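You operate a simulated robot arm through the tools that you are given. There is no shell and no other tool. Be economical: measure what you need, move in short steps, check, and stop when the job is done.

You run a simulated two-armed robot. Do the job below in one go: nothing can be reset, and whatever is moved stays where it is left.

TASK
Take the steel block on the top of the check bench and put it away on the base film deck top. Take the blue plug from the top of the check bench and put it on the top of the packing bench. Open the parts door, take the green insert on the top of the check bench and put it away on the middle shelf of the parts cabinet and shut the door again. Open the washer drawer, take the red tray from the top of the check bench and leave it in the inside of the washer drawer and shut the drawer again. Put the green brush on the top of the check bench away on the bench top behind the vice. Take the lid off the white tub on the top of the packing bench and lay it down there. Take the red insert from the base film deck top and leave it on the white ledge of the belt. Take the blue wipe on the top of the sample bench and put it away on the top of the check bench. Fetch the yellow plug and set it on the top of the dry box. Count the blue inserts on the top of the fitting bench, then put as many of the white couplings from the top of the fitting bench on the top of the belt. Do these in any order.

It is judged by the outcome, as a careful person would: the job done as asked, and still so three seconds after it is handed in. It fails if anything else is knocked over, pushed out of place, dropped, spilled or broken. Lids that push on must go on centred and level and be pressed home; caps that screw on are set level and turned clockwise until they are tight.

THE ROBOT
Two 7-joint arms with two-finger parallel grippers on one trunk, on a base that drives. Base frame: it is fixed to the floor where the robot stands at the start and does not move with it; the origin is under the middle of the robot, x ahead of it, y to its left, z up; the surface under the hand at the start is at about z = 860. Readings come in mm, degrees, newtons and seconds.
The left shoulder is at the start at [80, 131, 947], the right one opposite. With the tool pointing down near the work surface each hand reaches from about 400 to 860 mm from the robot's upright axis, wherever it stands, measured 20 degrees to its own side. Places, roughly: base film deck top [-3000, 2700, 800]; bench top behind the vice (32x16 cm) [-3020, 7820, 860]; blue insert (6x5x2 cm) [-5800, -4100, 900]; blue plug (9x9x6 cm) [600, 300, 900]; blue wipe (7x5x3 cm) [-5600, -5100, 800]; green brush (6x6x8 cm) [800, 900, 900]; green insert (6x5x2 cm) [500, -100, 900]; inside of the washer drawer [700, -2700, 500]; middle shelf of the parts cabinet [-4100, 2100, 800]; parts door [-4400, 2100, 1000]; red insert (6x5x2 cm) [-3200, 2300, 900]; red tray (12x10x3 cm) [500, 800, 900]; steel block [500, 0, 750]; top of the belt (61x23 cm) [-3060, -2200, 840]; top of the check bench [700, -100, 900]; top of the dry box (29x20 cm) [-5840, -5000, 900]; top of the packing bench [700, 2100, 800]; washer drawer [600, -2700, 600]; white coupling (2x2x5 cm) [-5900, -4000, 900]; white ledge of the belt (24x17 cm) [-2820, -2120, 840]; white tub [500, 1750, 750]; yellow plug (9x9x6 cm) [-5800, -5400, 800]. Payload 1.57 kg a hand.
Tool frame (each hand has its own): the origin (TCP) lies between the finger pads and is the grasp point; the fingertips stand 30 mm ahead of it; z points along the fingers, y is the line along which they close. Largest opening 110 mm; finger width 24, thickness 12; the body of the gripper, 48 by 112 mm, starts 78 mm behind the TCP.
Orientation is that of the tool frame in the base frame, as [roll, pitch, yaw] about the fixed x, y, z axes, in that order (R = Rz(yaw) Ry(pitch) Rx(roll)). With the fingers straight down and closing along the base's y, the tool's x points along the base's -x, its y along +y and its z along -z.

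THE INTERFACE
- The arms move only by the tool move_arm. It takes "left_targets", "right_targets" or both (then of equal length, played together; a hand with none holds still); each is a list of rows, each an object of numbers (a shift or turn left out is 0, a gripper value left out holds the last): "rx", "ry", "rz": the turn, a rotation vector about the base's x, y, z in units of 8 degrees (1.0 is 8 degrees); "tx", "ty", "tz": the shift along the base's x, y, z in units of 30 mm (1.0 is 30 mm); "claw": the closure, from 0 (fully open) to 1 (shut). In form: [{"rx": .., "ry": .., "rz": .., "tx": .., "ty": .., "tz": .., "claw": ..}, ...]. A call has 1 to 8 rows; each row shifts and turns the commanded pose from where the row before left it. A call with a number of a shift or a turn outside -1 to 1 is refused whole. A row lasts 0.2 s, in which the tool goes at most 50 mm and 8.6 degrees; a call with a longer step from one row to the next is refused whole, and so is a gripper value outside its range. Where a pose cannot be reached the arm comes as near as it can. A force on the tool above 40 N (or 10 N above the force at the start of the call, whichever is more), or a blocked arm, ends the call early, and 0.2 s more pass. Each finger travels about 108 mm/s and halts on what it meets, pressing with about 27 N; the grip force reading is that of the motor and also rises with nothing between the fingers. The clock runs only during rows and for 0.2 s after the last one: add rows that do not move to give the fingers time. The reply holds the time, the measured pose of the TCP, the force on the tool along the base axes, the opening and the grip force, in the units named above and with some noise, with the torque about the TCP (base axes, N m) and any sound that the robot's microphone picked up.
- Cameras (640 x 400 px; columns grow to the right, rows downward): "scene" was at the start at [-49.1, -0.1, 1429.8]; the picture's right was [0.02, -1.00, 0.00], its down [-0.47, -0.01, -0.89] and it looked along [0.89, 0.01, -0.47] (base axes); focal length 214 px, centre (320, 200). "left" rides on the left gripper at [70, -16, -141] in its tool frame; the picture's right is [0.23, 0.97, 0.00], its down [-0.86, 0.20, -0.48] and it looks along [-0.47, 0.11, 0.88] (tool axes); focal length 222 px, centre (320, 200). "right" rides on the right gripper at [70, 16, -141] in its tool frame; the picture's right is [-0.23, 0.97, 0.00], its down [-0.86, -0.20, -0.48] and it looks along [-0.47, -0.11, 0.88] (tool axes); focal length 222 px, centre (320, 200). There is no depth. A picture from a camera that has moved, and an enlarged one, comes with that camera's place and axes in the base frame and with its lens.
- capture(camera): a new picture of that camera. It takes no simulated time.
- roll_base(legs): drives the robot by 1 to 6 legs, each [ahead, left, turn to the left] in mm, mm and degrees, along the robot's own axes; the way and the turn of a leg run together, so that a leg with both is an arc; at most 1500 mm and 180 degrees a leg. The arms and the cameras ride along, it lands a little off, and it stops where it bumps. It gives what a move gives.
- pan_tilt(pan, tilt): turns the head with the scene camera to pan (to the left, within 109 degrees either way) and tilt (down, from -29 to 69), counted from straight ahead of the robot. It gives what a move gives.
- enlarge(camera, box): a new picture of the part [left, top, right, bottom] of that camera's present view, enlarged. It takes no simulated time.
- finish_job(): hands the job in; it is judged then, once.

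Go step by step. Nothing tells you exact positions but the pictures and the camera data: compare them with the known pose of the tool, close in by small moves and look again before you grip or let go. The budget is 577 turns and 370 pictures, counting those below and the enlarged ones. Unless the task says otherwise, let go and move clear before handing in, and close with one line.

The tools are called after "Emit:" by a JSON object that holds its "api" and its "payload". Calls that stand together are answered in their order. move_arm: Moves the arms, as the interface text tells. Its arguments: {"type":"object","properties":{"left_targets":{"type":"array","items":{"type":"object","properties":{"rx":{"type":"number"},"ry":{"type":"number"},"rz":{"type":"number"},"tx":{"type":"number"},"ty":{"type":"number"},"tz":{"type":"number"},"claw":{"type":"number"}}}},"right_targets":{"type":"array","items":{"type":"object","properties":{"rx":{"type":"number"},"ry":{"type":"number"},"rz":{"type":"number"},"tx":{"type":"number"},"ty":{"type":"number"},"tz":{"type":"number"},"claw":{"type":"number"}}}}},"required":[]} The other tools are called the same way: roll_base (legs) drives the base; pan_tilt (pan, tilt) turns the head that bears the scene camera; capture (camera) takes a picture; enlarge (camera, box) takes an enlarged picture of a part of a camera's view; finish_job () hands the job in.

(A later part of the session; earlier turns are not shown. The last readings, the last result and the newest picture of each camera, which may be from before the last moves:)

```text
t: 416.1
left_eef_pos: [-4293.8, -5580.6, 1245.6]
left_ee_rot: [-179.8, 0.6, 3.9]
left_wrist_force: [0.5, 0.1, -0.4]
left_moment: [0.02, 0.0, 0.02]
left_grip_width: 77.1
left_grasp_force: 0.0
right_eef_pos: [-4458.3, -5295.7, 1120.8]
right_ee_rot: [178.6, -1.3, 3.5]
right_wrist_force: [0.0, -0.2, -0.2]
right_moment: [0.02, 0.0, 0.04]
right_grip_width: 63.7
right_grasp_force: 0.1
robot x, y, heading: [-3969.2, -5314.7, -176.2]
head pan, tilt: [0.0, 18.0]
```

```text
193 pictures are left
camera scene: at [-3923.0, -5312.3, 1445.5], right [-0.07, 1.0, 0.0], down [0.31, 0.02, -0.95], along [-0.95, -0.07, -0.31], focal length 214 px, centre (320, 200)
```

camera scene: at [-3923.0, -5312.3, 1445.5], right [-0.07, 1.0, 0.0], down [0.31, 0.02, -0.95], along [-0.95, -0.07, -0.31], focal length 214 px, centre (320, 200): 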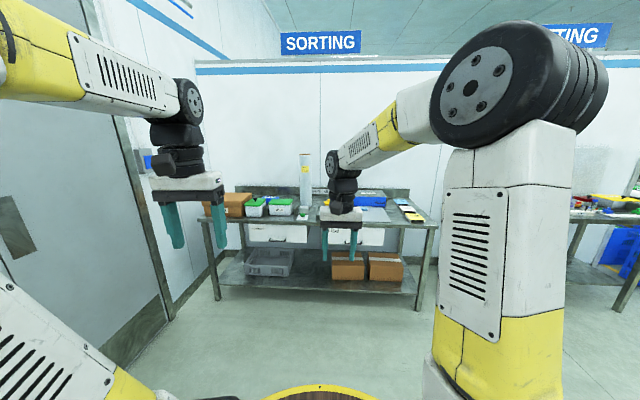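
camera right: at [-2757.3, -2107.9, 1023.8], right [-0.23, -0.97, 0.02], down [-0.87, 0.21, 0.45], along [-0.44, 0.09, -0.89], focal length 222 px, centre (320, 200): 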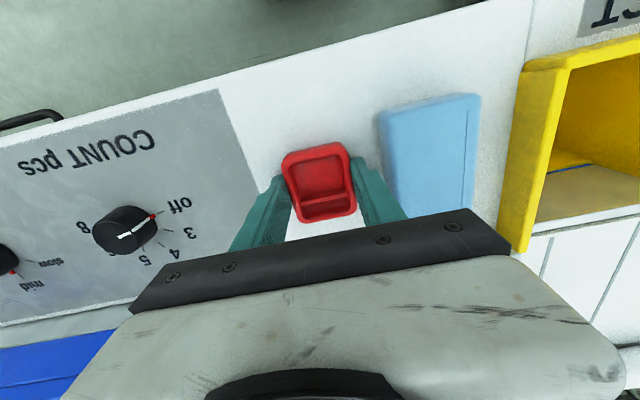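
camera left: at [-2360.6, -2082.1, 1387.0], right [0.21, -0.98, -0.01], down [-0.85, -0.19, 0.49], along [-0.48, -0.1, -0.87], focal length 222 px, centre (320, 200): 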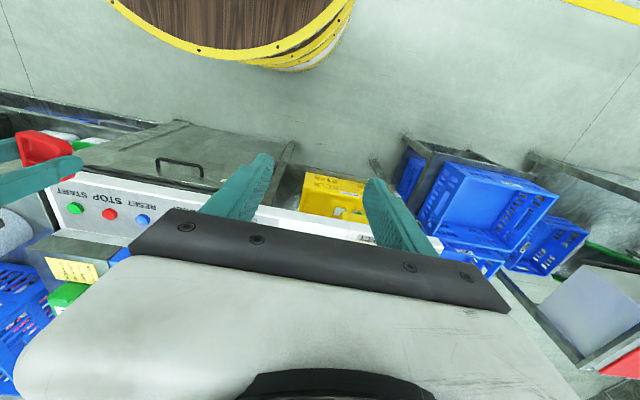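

Emit:
{"api": "roll_base", "payload": {"legs": [[0, 0, -3.8], [650, 0, 0]]}}

Emit:
{"api": "pan_tilt", "payload": {"pan": 0, "tilt": 30}}

Emit:
{"api": "capture", "payload": {"camera": "scene"}}

Emit:
{"api": "enlarge", "payload": {"camera": "scene", "box": [180, 130, 440, 260]}}

```text
t: 420.2
left_eef_pos: [-4972.2, -5556.1, 1245.8]
left_ee_rot: [-179.8, 0.6, -0.5]
left_wrist_force: [0.0, -0.5, -0.4]
left_moment: [0.02, -0.02, 0.04]
left_grip_width: 76.8
left_grasp_force: 0.0
right_eef_pos: [-5114.7, -5258.9, 1121.1]
right_ee_rot: [178.6, -1.4, -0.8]
right_wrist_force: [0.0, -0.3, -0.5]
right_moment: [-0.01, 0.0, 0.0]
right_grip_width: 63.8
right_grasp_force: 0.1
robot x, y, heading: [-4630.1, -5314.9, 179.7]
head pan, tilt: [0.0, 18.0]
```

```text
t: 420.9
left_eef_pos: [-4972.4, -5556.7, 1246.3]
left_ee_rot: [-179.8, 0.6, -0.5]
left_wrist_force: [-0.5, 0.4, 0.8]
left_moment: [-0.03, 0.04, -0.03]
left_grip_width: 77.0
left_grasp_force: 0.1
right_eef_pos: [-5114.1, -5259.0, 1122.0]
right_ee_rot: [178.5, -1.4, -0.6]
right_wrist_force: [-0.3, 0.4, 1.0]
right_moment: [0.01, -0.02, -0.04]
right_grip_width: 63.6
right_grasp_force: 0.1
robot x, y, heading: [-4629.4, -5312.0, 180.0]
head pan, tilt: [0.0, 30.0]
```

```text
192 pictures are left
camera scene: at [-4579.6, -5315.9, 1426.3], right [0.0, 1.0, 0.0], down [0.5, 0.0, -0.87], along [-0.87, 0.0, -0.5], focal length 214 px, centre (320, 200)
```

scene: 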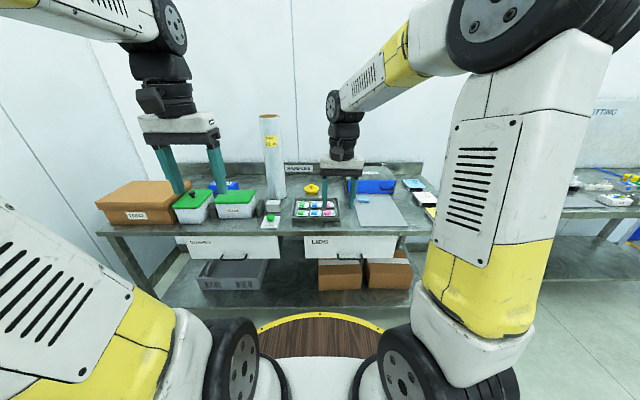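

```text
2.46 times, centred on (310, 195) of scene
camera zoom: at [-4579.6, -5315.9, 1426.3], right [0.0, 1.0, 0.0], down [0.5, 0.0, -0.87], along [-0.87, 0.0, -0.5], focal length 528 px, centre (345, 212)
```

zoom: 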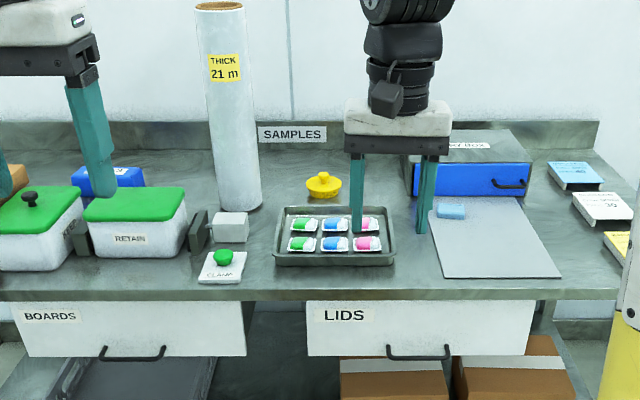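

The yellow plug is at about (-5714, -5369), the dry box top right of it, and the blue wipe in front of the box. Move in to take the plug with the right hand.

Emit:
{"api": "roll_base", "payload": {"legs": [[0, 100, 0], [320, 0, 0]]}}

Emit:
{"api": "move_arm", "payload": {"right_targets": [{"tx": -0.9}, {"tx": -0.9}, {"tx": -0.9}, {"tx": -0.9}, {"tx": -0.9}, {"tx": -0.9}, {}]}}

Emit:
{"api": "capture", "payload": {"camera": "right"}}

Emit:
{"api": "capture", "payload": {"camera": "scene"}}

```text
t: 423.8
left_eef_pos: [-5299.0, -5649.1, 1245.2]
left_ee_rot: [-179.8, 0.5, -0.9]
left_wrist_force: [0.6, -0.3, -0.5]
left_moment: [0.02, 0.02, 0.03]
left_grip_width: 77.1
left_grasp_force: 0.0
right_eef_pos: [-5438.7, -5350.6, 1121.7]
right_ee_rot: [178.6, -1.3, -1.1]
right_wrist_force: [0.7, 0.4, 0.5]
right_moment: [0.0, 0.01, 0.0]
right_grip_width: 63.8
right_grasp_force: 0.0
robot x, y, heading: [-4952.1, -5404.1, 179.3]
head pan, tilt: [0.0, 30.0]
```

```text
t: 425.4
left_eef_pos: [-5299.4, -5649.5, 1245.2]
left_ee_rot: [-179.8, 0.6, -0.8]
left_wrist_force: [0.1, 0.0, -0.1]
left_moment: [0.02, 0.0, 0.02]
left_grip_width: 76.8
left_grasp_force: 0.0
right_eef_pos: [-5601.6, -5351.3, 1120.8]
right_ee_rot: [178.6, -1.3, -1.1]
right_wrist_force: [-0.5, 0.9, 0.6]
right_moment: [-0.03, -0.02, 0.04]
right_grip_width: 63.6
right_grasp_force: 0.1
robot x, y, heading: [-4952.4, -5405.9, 179.5]
head pan, tilt: [0.0, 30.0]
```

```text
190 pictures are left
camera right: at [-5535.7, -5366.4, 1263.6], right [-0.25, -0.97, 0.02], down [-0.86, 0.23, 0.45], along [-0.44, 0.1, -0.89], focal length 222 px, centre (320, 200)
```

right: 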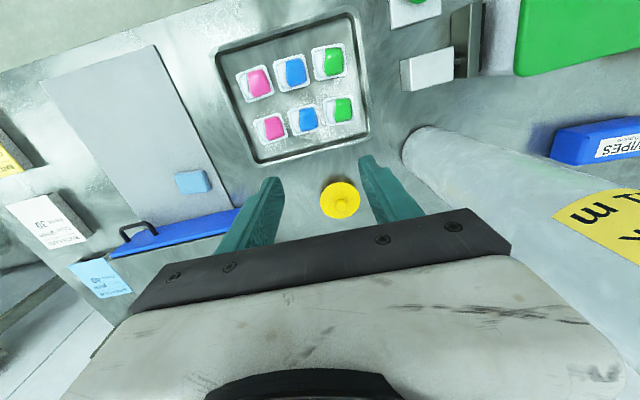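

```text
189 pictures are left
camera scene: at [-4904.7, -5410.8, 1426.2], right [0.01, 1.0, 0.0], down [0.5, -0.01, -0.87], along [-0.87, 0.01, -0.5], focal length 214 px, centre (320, 200)
```

scene: 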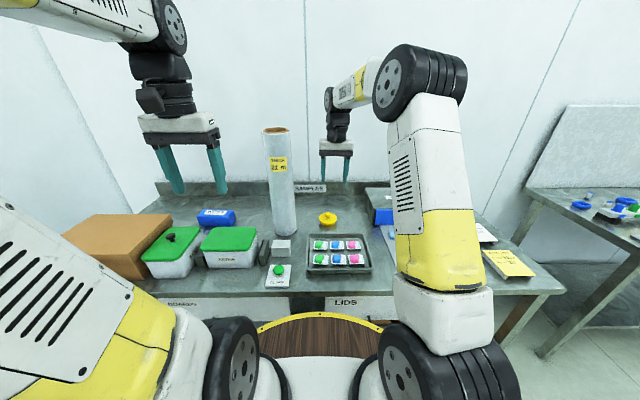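

Emit:
{"api": "move_arm", "payload": {"right_targets": [{"tx": -0.95, "ty": -0.08, "tz": -0.5}, {"tx": -0.95, "ty": -0.08, "tz": -0.8}, {"tx": -0.95, "ty": -0.08, "tz": -0.8}, {"tx": -0.95, "ty": -0.08, "tz": -0.8}, {"tx": -0.8, "ty": -0.06, "tz": -1}, {"tz": -1}, {"tz": -1}, {}]}}

Emit:
{"api": "capture", "payload": {"camera": "right"}}

Emit:
{"api": "enlarge", "payload": {"camera": "scene", "box": [260, 140, 400, 260]}}

```text
t: 427.2
left_eef_pos: [-5299.0, -5649.3, 1246.0]
left_ee_rot: [-179.9, 0.6, -0.9]
left_wrist_force: [0.1, -0.1, -0.2]
left_moment: [-0.01, -0.01, 0.0]
left_grip_width: 77.2
left_grasp_force: 0.2
right_eef_pos: [-5739.3, -5364.5, 942.0]
right_ee_rot: [178.6, -1.5, -1.0]
right_wrist_force: [-1.3, 0.3, 0.0]
right_moment: [0.01, -0.01, 0.0]
right_grip_width: 64.0
right_grasp_force: 0.0
robot x, y, heading: [-4952.4, -5410.4, 179.5]
head pan, tilt: [0.0, 30.0]
```

```text
188 pictures are left
camera right: at [-5673.8, -5378.5, 1085.1], right [-0.25, -0.97, 0.02], down [-0.86, 0.23, 0.45], along [-0.44, 0.1, -0.89], focal length 222 px, centre (320, 200)
```

right: 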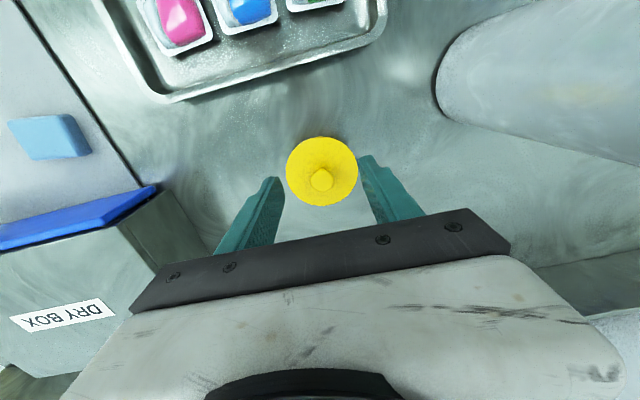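

```text
3.33 times, centred on (330, 200) of scene
camera zoom: at [-4904.7, -5410.8, 1426.2], right [0.01, 1.0, 0.0], down [0.5, -0.01, -0.87], along [-0.87, 0.01, -0.5], focal length 715 px, centre (287, 200)
```

zoom: 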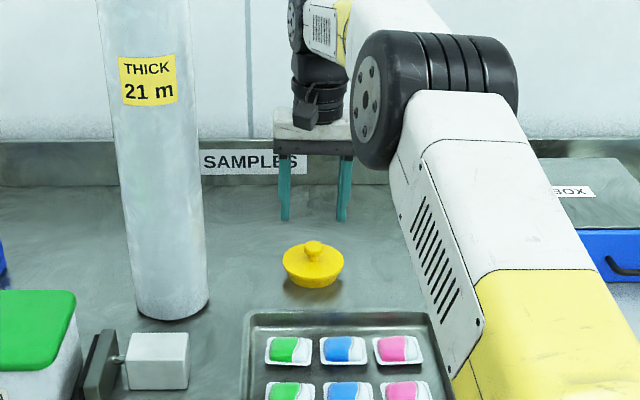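

Emit:
{"api": "move_arm", "payload": {"right_targets": [{"tx": -0.6, "ty": 0.08, "tz": -0.9}, {"tz": -0.9}, {}]}}

Emit:
{"api": "capture", "payload": {"camera": "right"}}

Emit:
{"api": "enlarge", "payload": {"camera": "scene", "box": [290, 170, 370, 230]}}

```text
t: 428.0
left_eef_pos: [-5299.4, -5649.7, 1246.2]
left_ee_rot: [-179.9, 0.7, -0.8]
left_wrist_force: [-0.2, -0.2, 0.2]
left_moment: [0.0, 0.02, 0.01]
left_grip_width: 76.8
left_grasp_force: 0.2
right_eef_pos: [-5758.0, -5361.0, 888.5]
right_ee_rot: [178.6, -1.4, -1.0]
right_wrist_force: [0.3, 0.0, 1.2]
right_moment: [0.01, -0.02, -0.01]
right_grip_width: 63.8
right_grasp_force: 0.0
robot x, y, heading: [-4955.1, -5404.0, 179.3]
head pan, tilt: [0.0, 30.0]
```

```text
186 pictures are left
camera right: at [-5692.4, -5374.5, 1030.9], right [-0.25, -0.97, 0.02], down [-0.86, 0.23, 0.45], along [-0.44, 0.1, -0.89], focal length 222 px, centre (320, 200)
```

right: 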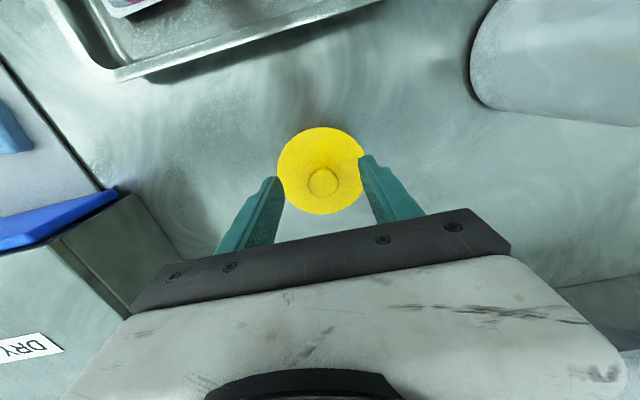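

```text
6.67 times, centred on (330, 200) of scene
camera zoom: at [-4904.8, -5410.8, 1426.2], right [0.01, 1.0, 0.0], down [0.5, -0.01, -0.87], along [-0.87, 0.01, -0.5], focal length 1430 px, centre (253, 200)
```

zoom: 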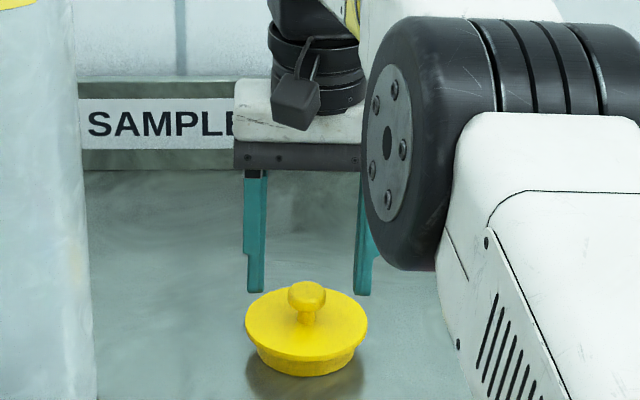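

Emit:
{"api": "move_arm", "payload": {"right_targets": [{"tx": -0.18, "tz": -0.5}, {"tz": -0.45}, {}, {"claw": 1}, {"claw": 1}, {"claw": 1}, {}]}}

Emit:
{"api": "capture", "payload": {"camera": "right"}}

```text
t: 429.6
left_eef_pos: [-5299.3, -5649.4, 1246.2]
left_ee_rot: [-179.8, 0.6, -0.8]
left_wrist_force: [-0.2, 0.3, -0.5]
left_moment: [0.03, -0.01, 0.0]
left_grip_width: 76.9
left_grasp_force: 0.2
right_eef_pos: [-5762.9, -5358.9, 863.1]
right_ee_rot: [178.6, -1.4, -1.0]
right_wrist_force: [-0.5, -0.3, 0.2]
right_moment: [-0.01, -0.03, 0.01]
right_grip_width: 26.3
right_grasp_force: 27.4
robot x, y, heading: [-4952.7, -5407.7, 179.4]
head pan, tilt: [0.0, 30.0]
```

```text
184 pictures are left
camera right: at [-5697.0, -5374.4, 1004.9], right [-0.25, -0.97, 0.02], down [-0.86, 0.23, 0.45], along [-0.44, 0.1, -0.89], focal length 222 px, centre (320, 200)
```

right: 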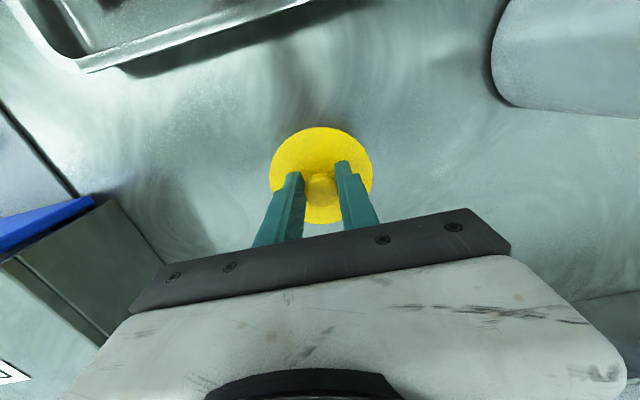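

Emit:
{"api": "move_arm", "payload": {"right_targets": [{"tz": 1}, {"tz": 1}, {"tz": 1}, {"tz": 1}, {"tz": 1}, {"tz": 1, "tx": 0.5}, {"tz": 0.5, "tx": 1}, {"tx": 1}]}}

Emit:
{"api": "roll_base", "payload": {"legs": [[0, -320, 0.5]]}}

Emit:
{"api": "capture", "payload": {"camera": "right"}}

Emit:
{"api": "capture", "payload": {"camera": "scene"}}

```text
t: 431.4
left_eef_pos: [-5299.1, -5649.3, 1246.3]
left_ee_rot: [-179.8, 0.6, -0.8]
left_wrist_force: [-0.6, -0.1, -0.2]
left_moment: [0.01, -0.01, -0.01]
left_grip_width: 77.1
left_grasp_force: 0.1
right_eef_pos: [-5726.8, -5367.4, 1069.4]
right_ee_rot: [178.5, -1.5, -1.1]
right_wrist_force: [0.1, 0.3, -0.6]
right_moment: [0.02, 0.02, 0.0]
right_grip_width: 26.4
right_grasp_force: 27.1
right hand out of reach, approached as far as the arm can: row 1, 3, 4, 5, 6, 7, 8
robot x, y, heading: [-4949.2, -5407.9, 179.4]
head pan, tilt: [0.0, 30.0]
```

```text
t: 433.5
left_eef_pos: [-5296.3, -5335.2, 1245.7]
left_ee_rot: [-179.8, 0.6, -0.5]
left_wrist_force: [0.5, -0.3, -0.8]
left_moment: [0.02, -0.01, -0.02]
left_grip_width: 77.1
left_grasp_force: 0.0
right_eef_pos: [-5724.0, -5055.5, 1068.2]
right_ee_rot: [178.6, -1.5, -0.8]
right_wrist_force: [-0.1, -0.3, -0.9]
right_moment: [-0.01, -0.02, -0.02]
right_grip_width: 26.2
right_grasp_force: 27.3
robot x, y, heading: [-4950.0, -5093.7, 179.5]
head pan, tilt: [0.0, 30.0]
```

```text
183 pictures are left
camera right: at [-5659.0, -5070.3, 1210.1], right [-0.24, -0.97, 0.02], down [-0.86, 0.22, 0.45], along [-0.44, 0.09, -0.89], focal length 222 px, centre (320, 200)
```

right: 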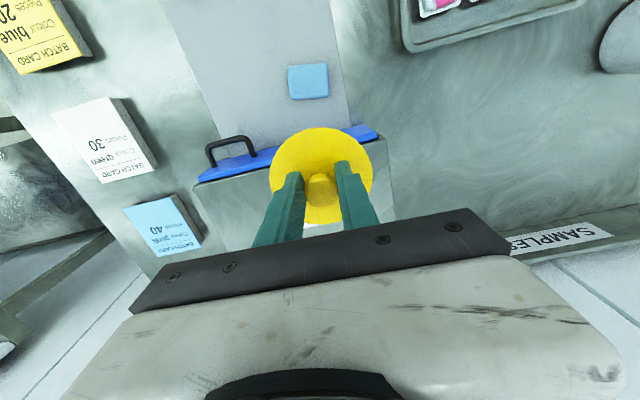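

```text
182 pictures are left
camera scene: at [-4902.2, -5095.6, 1426.2], right [0.01, 1.0, 0.0], down [0.5, 0.0, -0.87], along [-0.87, 0.01, -0.5], focal length 214 px, centre (320, 200)
```

scene: 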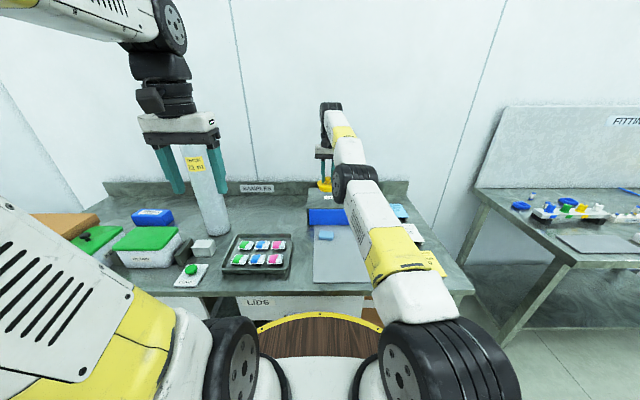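

Emit:
{"api": "roll_base", "payload": {"legs": [[65, 36, 0.4]]}}

Emit:
{"api": "capture", "payload": {"camera": "right"}}

```text
t: 434.6
left_eef_pos: [-5360.0, -5375.4, 1246.4]
left_ee_rot: [-179.7, 0.5, 0.0]
left_wrist_force: [0.4, 0.2, -0.6]
left_moment: [0.02, -0.01, -0.04]
left_grip_width: 77.0
left_grasp_force: 0.1
right_eef_pos: [-5790.6, -5098.1, 1067.6]
right_ee_rot: [178.6, -1.5, -0.4]
right_wrist_force: [-0.1, -0.3, -0.4]
right_moment: [0.04, -0.01, -0.01]
right_grip_width: 26.3
right_grasp_force: 26.9
robot x, y, heading: [-5017.6, -5131.4, -179.8]
head pan, tilt: [0.0, 30.0]
```

```text
181 pictures are left
camera right: at [-5725.6, -5112.0, 1210.1], right [-0.23, -0.97, 0.02], down [-0.87, 0.22, 0.45], along [-0.44, 0.09, -0.89], focal length 222 px, centre (320, 200)
```

right: 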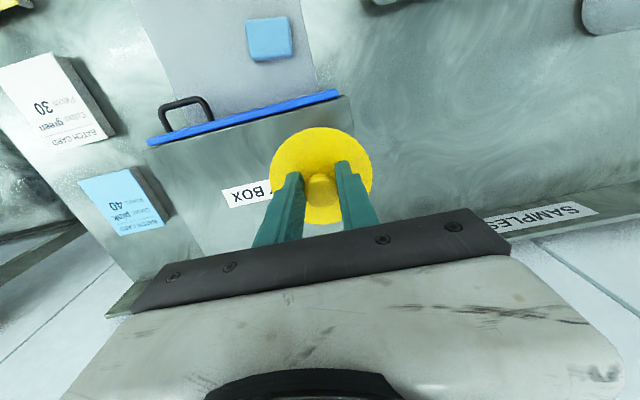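

Emit:
{"api": "move_arm", "payload": {"right_targets": [{"ty": 0.98}, {"ty": 0.98}, {"ty": 0.98}, {"tz": -1}, {"tz": -1}, {"tz": -0.7}, {}]}}

Emit:
{"api": "capture", "payload": {"camera": "right"}}

Emit:
{"api": "enlarge", "payload": {"camera": "scene", "box": [270, 140, 430, 250]}}

```text
t: 436.2
left_eef_pos: [-5360.4, -5375.1, 1246.3]
left_ee_rot: [-179.8, 0.7, -0.1]
left_wrist_force: [0.1, -0.2, -0.3]
left_moment: [0.01, 0.03, -0.01]
left_grip_width: 76.8
left_grasp_force: 0.1
right_eef_pos: [-5817.6, -5009.7, 993.2]
right_ee_rot: [178.6, -1.6, -0.5]
right_wrist_force: [-0.5, -0.8, -0.6]
right_moment: [0.02, 0.04, 0.02]
right_grip_width: 26.4
right_grasp_force: 26.9
right hand out of reach, approached as far as the arm can: row 1, 2, 4, 5, 6
robot x, y, heading: [-5015.9, -5129.2, -179.9]
head pan, tilt: [0.0, 30.0]
```

```text
180 pictures are left
camera right: at [-5753.1, -5022.9, 1135.8], right [-0.23, -0.97, 0.02], down [-0.87, 0.22, 0.45], along [-0.44, 0.09, -0.89], focal length 222 px, centre (320, 200)
```

right: 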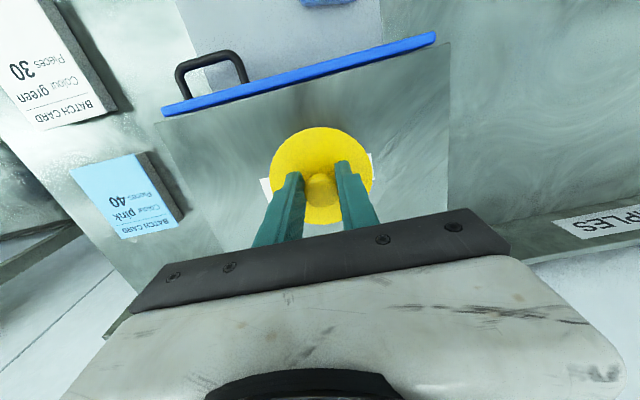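

```text
3.64 times, centred on (350, 195) of scene
camera zoom: at [-4968.7, -5131.5, 1426.2], right [0.0, 1.0, 0.0], down [0.5, 0.0, -0.87], along [-0.87, 0.0, -0.5], focal length 780 px, centre (211, 218)
```

zoom: 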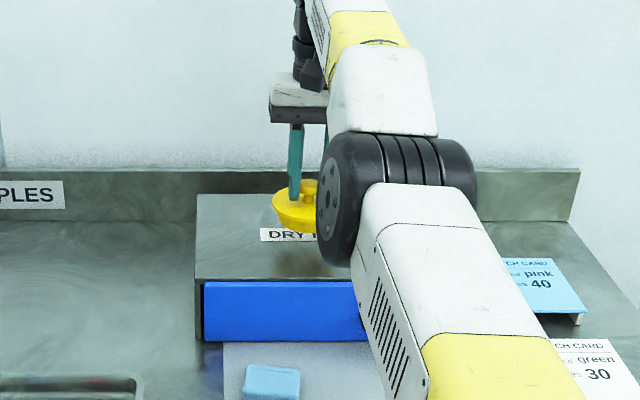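

Emit:
{"api": "move_arm", "payload": {"right_targets": [{"tz": -0.4}, {"tz": -0.2}, {"tz": -0.1}, {"tz": -0.1}, {}]}}

Emit:
{"api": "move_arm", "payload": {"right_targets": [{"tz": -0.1}, {"tz": -0.1}, {"tz": -0.1}, {}]}}

Emit:
{"api": "enlarge", "payload": {"camera": "scene", "box": [300, 160, 380, 230]}}

```text
t: 437.4
left_eef_pos: [-5360.5, -5375.5, 1246.5]
left_ee_rot: [-179.9, 0.5, -0.1]
left_wrist_force: [0.2, 0.6, -0.2]
left_moment: [-0.01, 0.0, -0.02]
left_grip_width: 77.0
left_grasp_force: 0.0
right_eef_pos: [-5821.4, -5011.4, 969.0]
right_ee_rot: [178.7, -1.7, -0.3]
right_wrist_force: [0.1, -0.4, 0.0]
right_moment: [-0.02, 0.03, 0.02]
right_grip_width: 26.7
right_grasp_force: 27.1
right hand out of reach, approached as far as the arm can: row 4
robot x, y, heading: [-5017.2, -5127.0, -179.9]
head pan, tilt: [0.0, 30.0]
```

```text
t: 438.4
left_eef_pos: [-5359.6, -5374.7, 1246.3]
left_ee_rot: [-179.9, 0.7, 0.0]
left_wrist_force: [0.3, 0.1, -0.4]
left_moment: [0.01, 0.02, 0.04]
left_grip_width: 77.0
left_grasp_force: 0.1
right_eef_pos: [-5823.9, -5012.5, 958.6]
right_ee_rot: [178.5, -1.8, -0.4]
right_wrist_force: [-0.4, -0.1, -1.4]
right_moment: [0.0, 0.04, 0.04]
right_grip_width: 26.2
right_grasp_force: 26.7
robot x, y, heading: [-5019.7, -5129.5, -180.1]
head pan, tilt: [0.0, 30.0]
```

```text
5.71 times, centred on (340, 195) of scene
camera zoom: at [-4968.7, -5131.6, 1426.2], right [0.0, 1.0, 0.0], down [0.5, 0.0, -0.87], along [-0.87, 0.0, -0.5], focal length 1226 px, centre (206, 229)
```

zoom: 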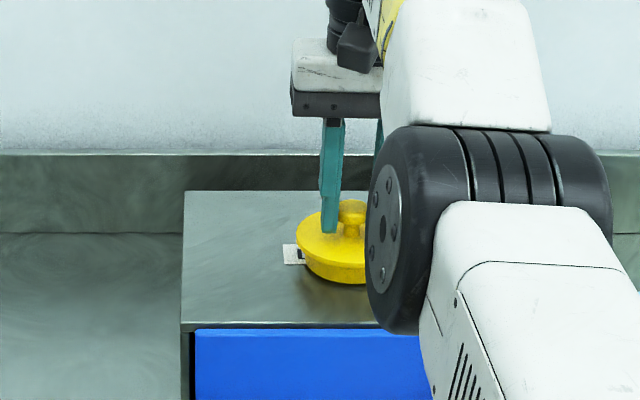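

Emit:
{"api": "move_arm", "payload": {"right_targets": [{"tz": -0.1}, {"tz": -0.1}, {"tz": -0.1}, {}]}}

Emit:
{"api": "move_arm", "payload": {"right_targets": [{"tz": -0.1}, {"tz": -0.1}, {"tz": -0.1}, {}]}}

```text
t: 439.4
left_eef_pos: [-5359.3, -5375.9, 1246.2]
left_ee_rot: [-179.8, 0.6, -0.1]
left_wrist_force: [-2.1, 0.2, 0.6]
left_moment: [-0.01, 0.0, 0.01]
left_grip_width: 76.9
left_grasp_force: 0.0
right_eef_pos: [-5825.2, -5011.9, 952.5]
right_ee_rot: [178.5, -1.3, -0.4]
right_wrist_force: [0.6, -0.3, 23.2]
right_moment: [-0.02, 0.14, 0.02]
right_grip_width: 26.6
right_grasp_force: 26.5
robot x, y, heading: [-5016.4, -5128.7, -180.0]
head pan, tilt: [0.0, 30.0]
```

```text
t: 440.0
left_eef_pos: [-5359.3, -5373.9, 1247.5]
left_ee_rot: [-179.8, 0.5, 0.1]
left_wrist_force: [-0.2, -0.7, 0.0]
left_moment: [-0.01, 0.01, 0.02]
left_grip_width: 76.8
left_grasp_force: 0.1
right_eef_pos: [-5827.4, -5012.0, 950.8]
right_ee_rot: [178.6, -1.3, -0.5]
right_wrist_force: [-1.8, -0.8, 6.1]
right_moment: [0.22, 0.06, 0.04]
right_grip_width: 26.4
right_grasp_force: 27.0
right hand out of reach, approached as far as the arm can: row 2
robot x, y, heading: [-5013.6, -5133.4, -179.7]
head pan, tilt: [0.0, 30.0]
stopped in row 3 (right hand): the force on the tool passed its limit at 43 N (the readings are from after the stop); the commanded pose is now the measured one
```

Plug is resting on the dry box. Release and lift.

Emit:
{"api": "move_arm", "payload": {"right_targets": [{"tz": 0.05}, {"claw": 0.6}, {"claw": 0.4}, {"tz": 0.5}, {"tz": 0.8}, {"tz": 0.8, "tx": 0.2}, {"tz": 0.8, "tx": 0.5}, {"tz": 0.5, "tx": 0.8}]}}

Emit:
{"api": "capture", "payload": {"camera": "right"}}

```text
t: 441.8
left_eef_pos: [-5361.7, -5375.0, 1245.7]
left_ee_rot: [-179.8, 0.6, 0.0]
left_wrist_force: [-0.2, 0.9, -0.2]
left_moment: [-0.02, -0.04, 0.03]
left_grip_width: 77.0
left_grasp_force: 0.0
right_eef_pos: [-5777.2, -5009.9, 1051.9]
right_ee_rot: [178.6, -1.4, -0.4]
right_wrist_force: [-0.6, 0.2, 0.2]
right_moment: [-0.01, -0.02, 0.01]
right_grip_width: 65.8
right_grasp_force: 0.0
right hand out of reach, approached as far as the arm can: row 5
robot x, y, heading: [-5018.3, -5127.9, -179.9]
head pan, tilt: [0.0, 30.0]
```

```text
177 pictures are left
camera right: at [-5710.9, -5025.3, 1195.3], right [-0.23, -0.97, 0.02], down [-0.86, 0.22, 0.45], along [-0.44, 0.09, -0.89], focal length 222 px, centre (320, 200)
```

right: 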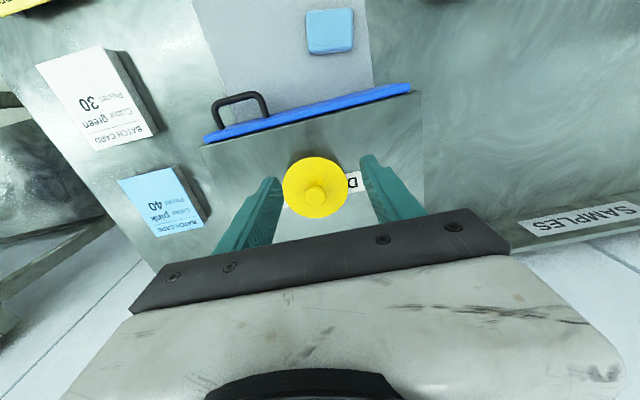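

Plug sits on the dry box. Next inspect the fitting bench to the right.

Emit:
{"api": "move_arm", "payload": {"right_targets": [{"tx": 1, "tz": 0.8}, {"tx": 1, "tz": 0.8}, {"tx": 1}, {"tx": 1}, {"tx": 1}, {"tx": 1}, {"tx": 1}, {"tx": 1}]}}

Emit:
{"api": "roll_base", "payload": {"legs": [[-250, 0, 0], [0, -1000, 0]]}}

Emit:
{"api": "capture", "payload": {"camera": "scene"}}

Emit:
{"api": "enlarge", "payload": {"camera": "scene", "box": [180, 150, 440, 280]}}

```text
t: 443.6
left_eef_pos: [-5361.7, -5376.5, 1247.1]
left_ee_rot: [-179.8, 0.5, 0.0]
left_wrist_force: [0.0, 0.4, 0.5]
left_moment: [0.03, -0.03, 0.0]
left_grip_width: 76.8
left_grasp_force: 0.0
right_eef_pos: [-5533.5, -5013.1, 1103.6]
right_ee_rot: [178.6, -1.3, -0.5]
right_wrist_force: [0.8, 0.3, -0.1]
right_moment: [-0.01, 0.01, 0.03]
right_grip_width: 66.0
right_grasp_force: 0.0
robot x, y, heading: [-5018.7, -5128.8, -179.8]
head pan, tilt: [0.0, 30.0]
```

```text
t: 450.1
left_eef_pos: [-5110.4, -4397.7, 1247.0]
left_ee_rot: [-179.8, 0.5, 0.4]
left_wrist_force: [1.5, 0.7, 0.2]
left_moment: [-0.03, 0.02, 0.03]
left_grip_width: 77.2
left_grasp_force: 0.2
right_eef_pos: [-5286.2, -4037.0, 1104.3]
right_ee_rot: [178.4, -1.3, 0.0]
right_wrist_force: [-0.5, -0.5, 0.5]
right_moment: [0.01, -0.02, 0.0]
right_grip_width: 66.0
right_grasp_force: 0.0
robot x, y, heading: [-4769.6, -4151.2, -179.5]
head pan, tilt: [0.0, 30.0]
```

```text
176 pictures are left
camera scene: at [-4720.5, -4152.0, 1426.2], right [-0.01, 1.0, 0.0], down [0.5, 0.0, -0.87], along [-0.87, -0.01, -0.5], focal length 214 px, centre (320, 200)
```

scene: 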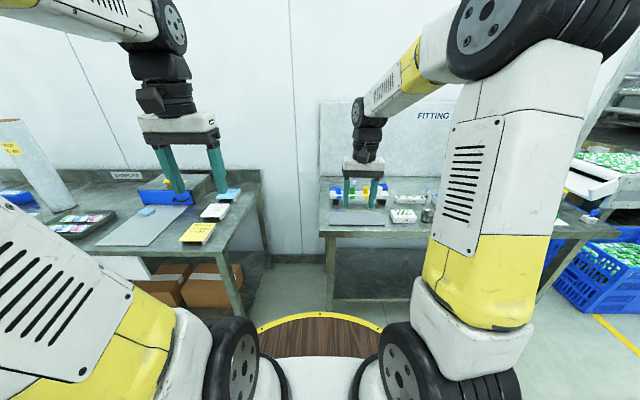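

```text
2.46 times, centred on (310, 215) of scene
camera zoom: at [-4720.5, -4152.0, 1426.2], right [-0.01, 1.0, 0.0], down [0.5, 0.0, -0.87], along [-0.87, -0.01, -0.5], focal length 528 px, centre (345, 163)
```

zoom: 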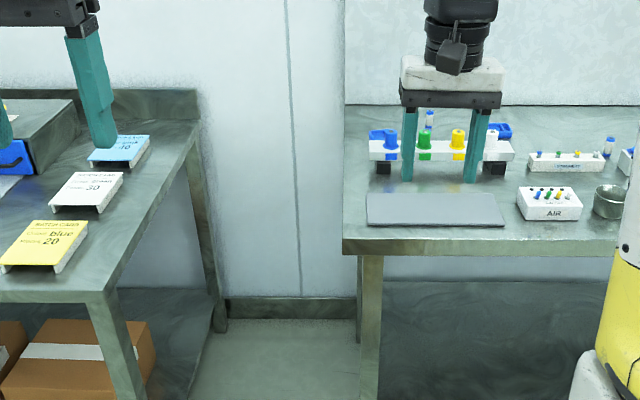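

Emit:
{"api": "roll_base", "payload": {"legs": [[0, -300, 0], [270, 0, -0.5]]}}

Emit:
{"api": "capture", "payload": {"camera": "scene"}}

Emit:
{"api": "enlarge", "payload": {"camera": "scene", "box": [180, 150, 420, 280]}}

Emit:
{"api": "capture", "payload": {"camera": "right"}}

Emit:
{"api": "capture", "payload": {"camera": "left"}}

```text
t: 453.7
left_eef_pos: [-5393.2, -4084.6, 1245.1]
left_ee_rot: [-179.8, 0.6, -0.7]
left_wrist_force: [-0.4, 0.5, 0.3]
left_moment: [0.01, 0.0, 0.0]
left_grip_width: 77.3
left_grasp_force: 0.1
right_eef_pos: [-5560.9, -3720.9, 1104.1]
right_ee_rot: [178.5, -1.3, -1.1]
right_wrist_force: [-0.5, -0.7, -0.2]
right_moment: [0.02, 0.0, -0.05]
right_grip_width: 66.3
right_grasp_force: 0.1
robot x, y, heading: [-5043.8, -3845.1, 179.1]
head pan, tilt: [0.0, 30.0]
```

```text
174 pictures are left
camera scene: at [-4998.0, -3846.6, 1426.2], right [0.01, 1.0, 0.0], down [0.5, -0.01, -0.87], along [-0.87, 0.01, -0.5], focal length 214 px, centre (320, 200)
```

scene: 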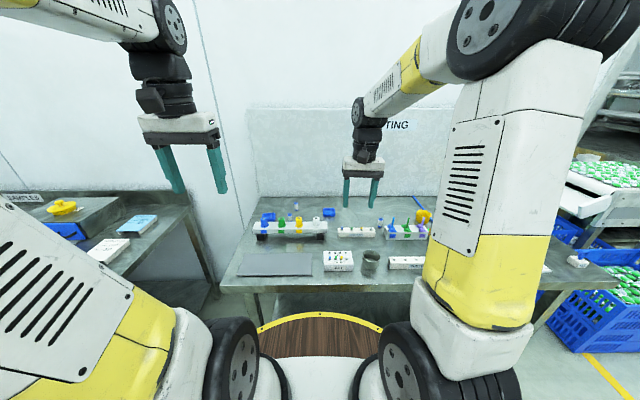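

```text
2.67 times, centred on (300, 215) of scene
camera zoom: at [-4998.0, -3846.6, 1426.2], right [0.01, 1.0, 0.0], down [0.5, -0.01, -0.87], along [-0.87, 0.01, -0.5], focal length 572 px, centre (373, 160)
```

zoom: 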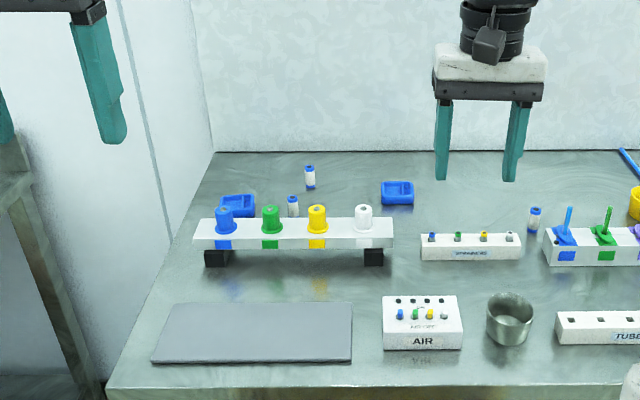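

```text
172 pictures are left
camera right: at [-5495.8, -3735.2, 1246.8], right [-0.25, -0.97, 0.02], down [-0.86, 0.23, 0.45], along [-0.44, 0.1, -0.89], focal length 222 px, centre (320, 200)
```

right: 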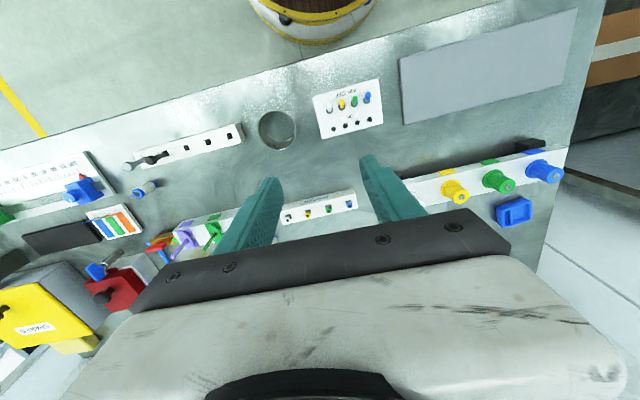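

```text
171 pictures are left
camera left: at [-5321.0, -4070.9, 1387.1], right [0.21, -0.98, 0.0], down [-0.85, -0.19, 0.49], along [-0.48, -0.1, -0.87], focal length 222 px, centre (320, 200)
```

left: 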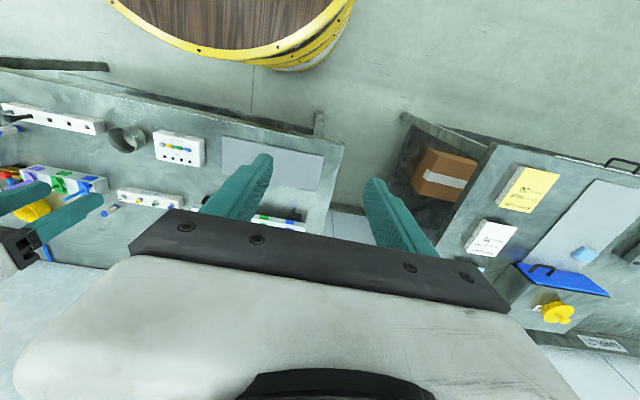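

Emit:
{"api": "pan_tilt", "payload": {"pan": -25, "tilt": 30}}

Emit:
{"api": "capture", "payload": {"camera": "scene"}}

Emit:
{"api": "roll_base", "payload": {"legs": [[0, -450, 0.9]]}}

Emit:
{"api": "pan_tilt", "payload": {"pan": 0, "tilt": 30}}

Emit:
{"api": "capture", "payload": {"camera": "scene"}}

Emit:
{"api": "enlarge", "payload": {"camera": "scene", "box": [160, 150, 440, 280]}}

Emit:
{"api": "capture", "payload": {"camera": "left"}}

```text
t: 454.6
left_eef_pos: [-5393.0, -4083.8, 1245.6]
left_ee_rot: [-179.8, 0.6, -0.8]
left_wrist_force: [0.9, -0.1, -0.8]
left_moment: [0.03, 0.03, -0.01]
left_grip_width: 76.9
left_grasp_force: 0.1
right_eef_pos: [-5562.8, -3720.3, 1103.5]
right_ee_rot: [178.5, -1.3, -1.1]
right_wrist_force: [0.1, -0.3, 0.0]
right_moment: [0.02, 0.01, -0.02]
right_grip_width: 65.9
right_grasp_force: 0.1
robot x, y, heading: [-5045.9, -3842.5, 179.4]
head pan, tilt: [-25.0, 30.0]
```

```text
170 pictures are left
camera scene: at [-4989.2, -3808.5, 1426.2], right [0.43, 0.9, 0.0], down [0.45, -0.22, -0.87], along [-0.78, 0.37, -0.5], focal length 214 px, centre (320, 200)
```

scene: 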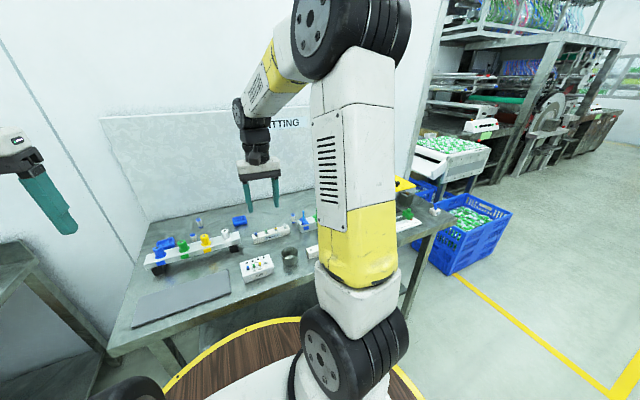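

```text
t: 457.4
left_eef_pos: [-5387.5, -3632.9, 1246.5]
left_ee_rot: [-179.8, 0.6, -0.2]
left_wrist_force: [0.4, -0.9, -0.3]
left_moment: [0.02, -0.02, 0.02]
left_grip_width: 77.1
left_grasp_force: 0.0
right_eef_pos: [-5559.8, -3272.2, 1103.6]
right_ee_rot: [178.6, -1.3, -0.4]
right_wrist_force: [0.2, -0.9, 0.0]
right_moment: [-0.01, -0.01, -0.03]
right_grip_width: 65.8
right_grasp_force: 0.1
robot x, y, heading: [-5041.2, -3390.5, 180.3]
head pan, tilt: [-25.0, 30.0]
```

```text
t: 458.3
left_eef_pos: [-5389.0, -3633.1, 1246.1]
left_ee_rot: [-179.9, 0.6, -0.2]
left_wrist_force: [-1.0, -0.6, -0.2]
left_moment: [0.01, 0.04, -0.02]
left_grip_width: 76.9
left_grasp_force: 0.1
right_eef_pos: [-5561.0, -3271.3, 1103.6]
right_ee_rot: [178.5, -1.4, -0.4]
right_wrist_force: [-0.1, 0.9, -0.5]
right_moment: [0.05, 0.0, -0.01]
right_grip_width: 66.3
right_grasp_force: 0.0
robot x, y, heading: [-5041.0, -3388.1, 180.0]
head pan, tilt: [0.0, 30.0]
```

```text
169 pictures are left
camera scene: at [-4995.4, -3390.4, 1426.2], right [0.0, 1.0, 0.0], down [0.5, 0.0, -0.87], along [-0.87, 0.0, -0.5], focal length 214 px, centre (320, 200)
```

scene: 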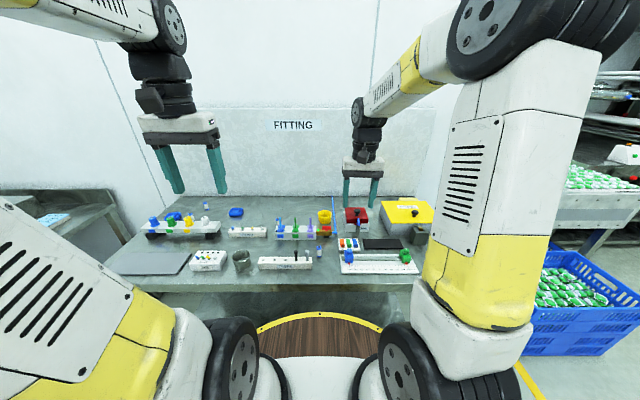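

```text
2.29 times, centred on (300, 215) of scene
camera zoom: at [-4995.4, -3390.4, 1426.2], right [0.0, 1.0, 0.0], down [0.5, 0.0, -0.87], along [-0.87, 0.0, -0.5], focal length 490 px, centre (366, 166)
```

zoom: 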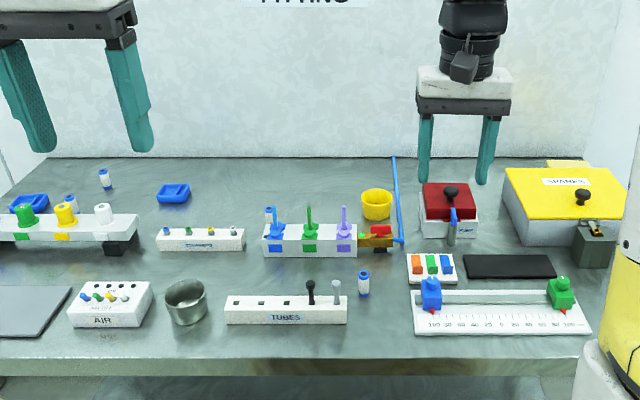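

```text
167 pictures are left
camera left: at [-5315.7, -3618.6, 1387.1], right [0.22, -0.97, 0.0], down [-0.85, -0.2, 0.49], along [-0.47, -0.1, -0.87], focal length 222 px, centre (320, 200)
```

left: 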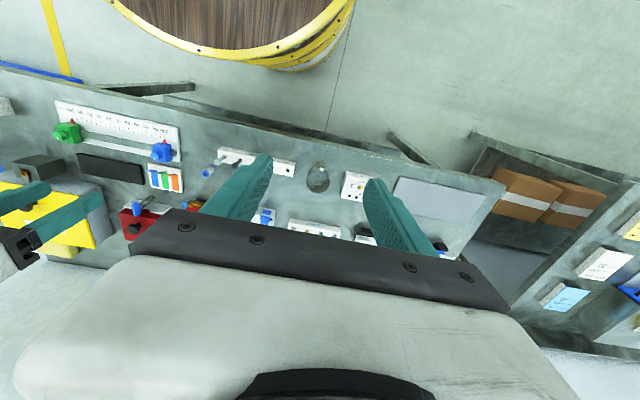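

Emit:
{"api": "capture", "payload": {"camera": "right"}}

Emit:
{"api": "enlarge", "payload": {"camera": "scene", "box": [200, 180, 340, 270]}}

Emit:
{"api": "enlarge", "payload": {"camera": "scene", "box": [320, 180, 460, 270]}}

```text
166 pictures are left
camera right: at [-5494.4, -3285.0, 1246.8], right [-0.24, -0.97, 0.02], down [-0.86, 0.22, 0.45], along [-0.44, 0.09, -0.89], focal length 222 px, centre (320, 200)
```

right: 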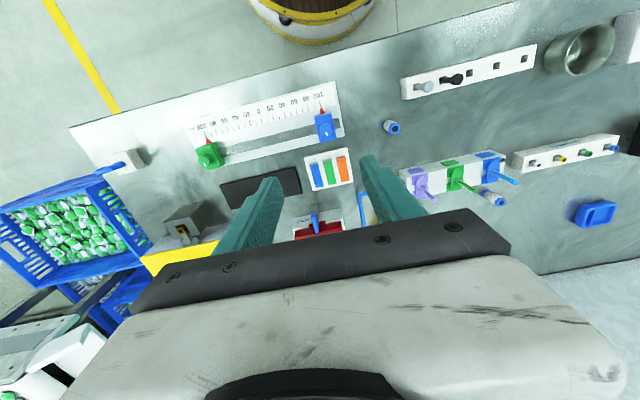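

```text
4.44 times, centred on (270, 225) of scene
camera zoom: at [-4995.4, -3390.4, 1426.2], right [0.0, 1.0, 0.0], down [0.5, 0.0, -0.87], along [-0.87, 0.0, -0.5], focal length 953 px, centre (542, 89)
```

zoom: 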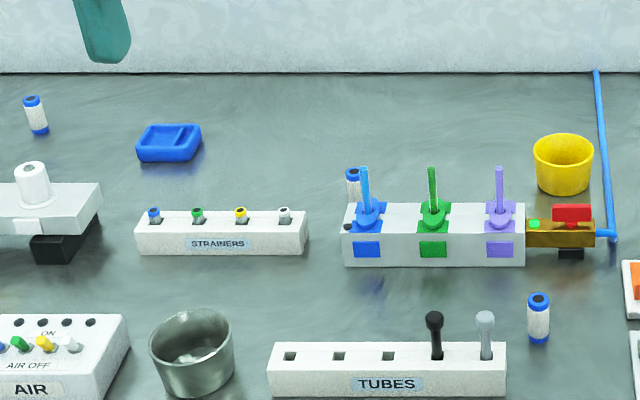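

```text
4.44 times, centred on (390, 225) of scene
camera zoom: at [-4995.4, -3390.4, 1426.2], right [0.0, 1.0, 0.0], down [0.5, 0.0, -0.87], along [-0.87, 0.0, -0.5], focal length 953 px, centre (9, 89)
```

zoom: 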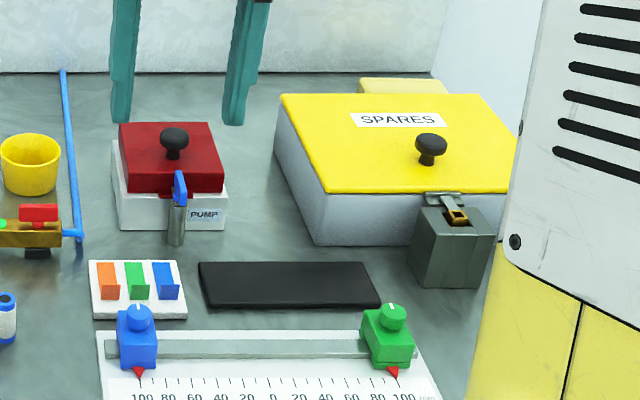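

Emit:
{"api": "move_arm", "payload": {"right_targets": [{"tz": 0.9}, {"tz": 0.9, "tx": -0.3}, {"tx": -0.9, "tz": 0.4}, {"tx": -0.9, "tz": 0.4}, {"tx": -0.9}, {"tx": -0.9}, {"tx": -0.6}, {}]}}

Emit:
{"api": "capture", "payload": {"camera": "right"}}

```text
t: 460.1
left_eef_pos: [-5387.5, -3633.0, 1246.5]
left_ee_rot: [-179.8, 0.6, -0.2]
left_wrist_force: [-0.9, 0.1, 0.0]
left_moment: [-0.05, 0.01, 0.01]
left_grip_width: 77.0
left_grasp_force: 0.0
right_eef_pos: [-5694.3, -3268.8, 1184.7]
right_ee_rot: [178.5, -1.5, -0.6]
right_wrist_force: [-0.4, 0.4, 0.9]
right_moment: [0.05, -0.02, 0.01]
right_grip_width: 66.1
right_grasp_force: 0.0
robot x, y, heading: [-5044.0, -3388.4, 179.7]
head pan, tilt: [0.0, 30.0]
```

```text
163 pictures are left
camera right: at [-5628.0, -3282.6, 1326.0], right [-0.24, -0.97, 0.02], down [-0.86, 0.22, 0.45], along [-0.44, 0.09, -0.89], focal length 222 px, centre (320, 200)
```

right: 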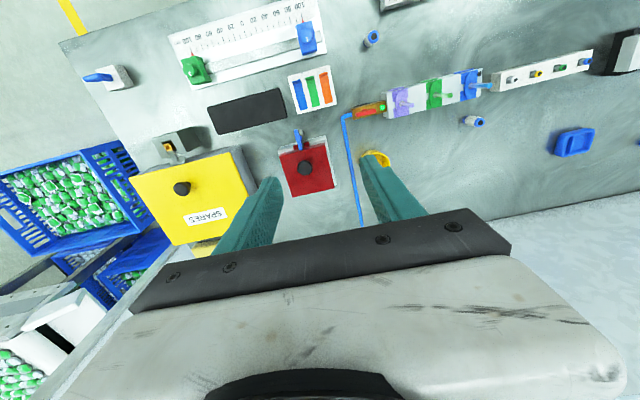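

Emit:
{"api": "move_arm", "payload": {"right_targets": [{"ry": 1, "ty": 0.5}, {"ry": 1, "ty": 0.5}, {"ry": 1, "ty": 0.5}, {}]}}

Emit:
{"api": "capture", "payload": {"camera": "right"}}

```text
t: 461.1
left_eef_pos: [-5387.4, -3633.5, 1245.7]
left_ee_rot: [-179.8, 0.6, -0.2]
left_wrist_force: [0.3, 0.5, -1.1]
left_moment: [0.0, 0.02, 0.0]
left_grip_width: 77.0
left_grasp_force: 0.0
right_eef_pos: [-5695.2, -3224.6, 1182.6]
right_ee_rot: [178.3, 22.8, -0.4]
right_wrist_force: [-0.8, 0.3, 0.4]
right_moment: [-0.02, 0.0, 0.01]
right_grip_width: 65.8
right_grasp_force: 0.0
robot x, y, heading: [-5044.6, -3392.0, 179.7]
head pan, tilt: [0.0, 30.0]
```

```text
162 pictures are left
camera right: at [-5575.5, -3238.6, 1285.9], right [-0.21, -0.97, 0.11], down [-0.6, 0.22, 0.77], along [-0.77, 0.09, -0.63], focal length 222 px, centre (320, 200)
```

right: 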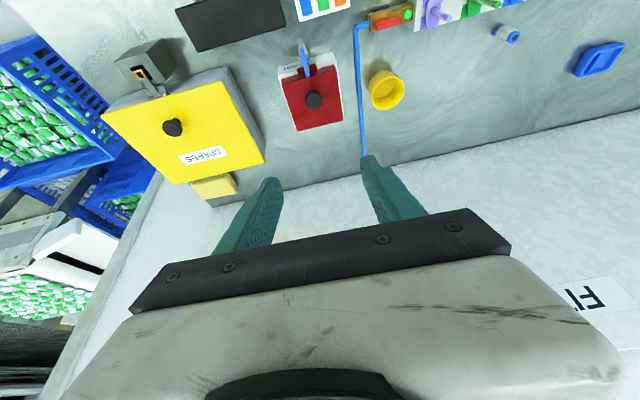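

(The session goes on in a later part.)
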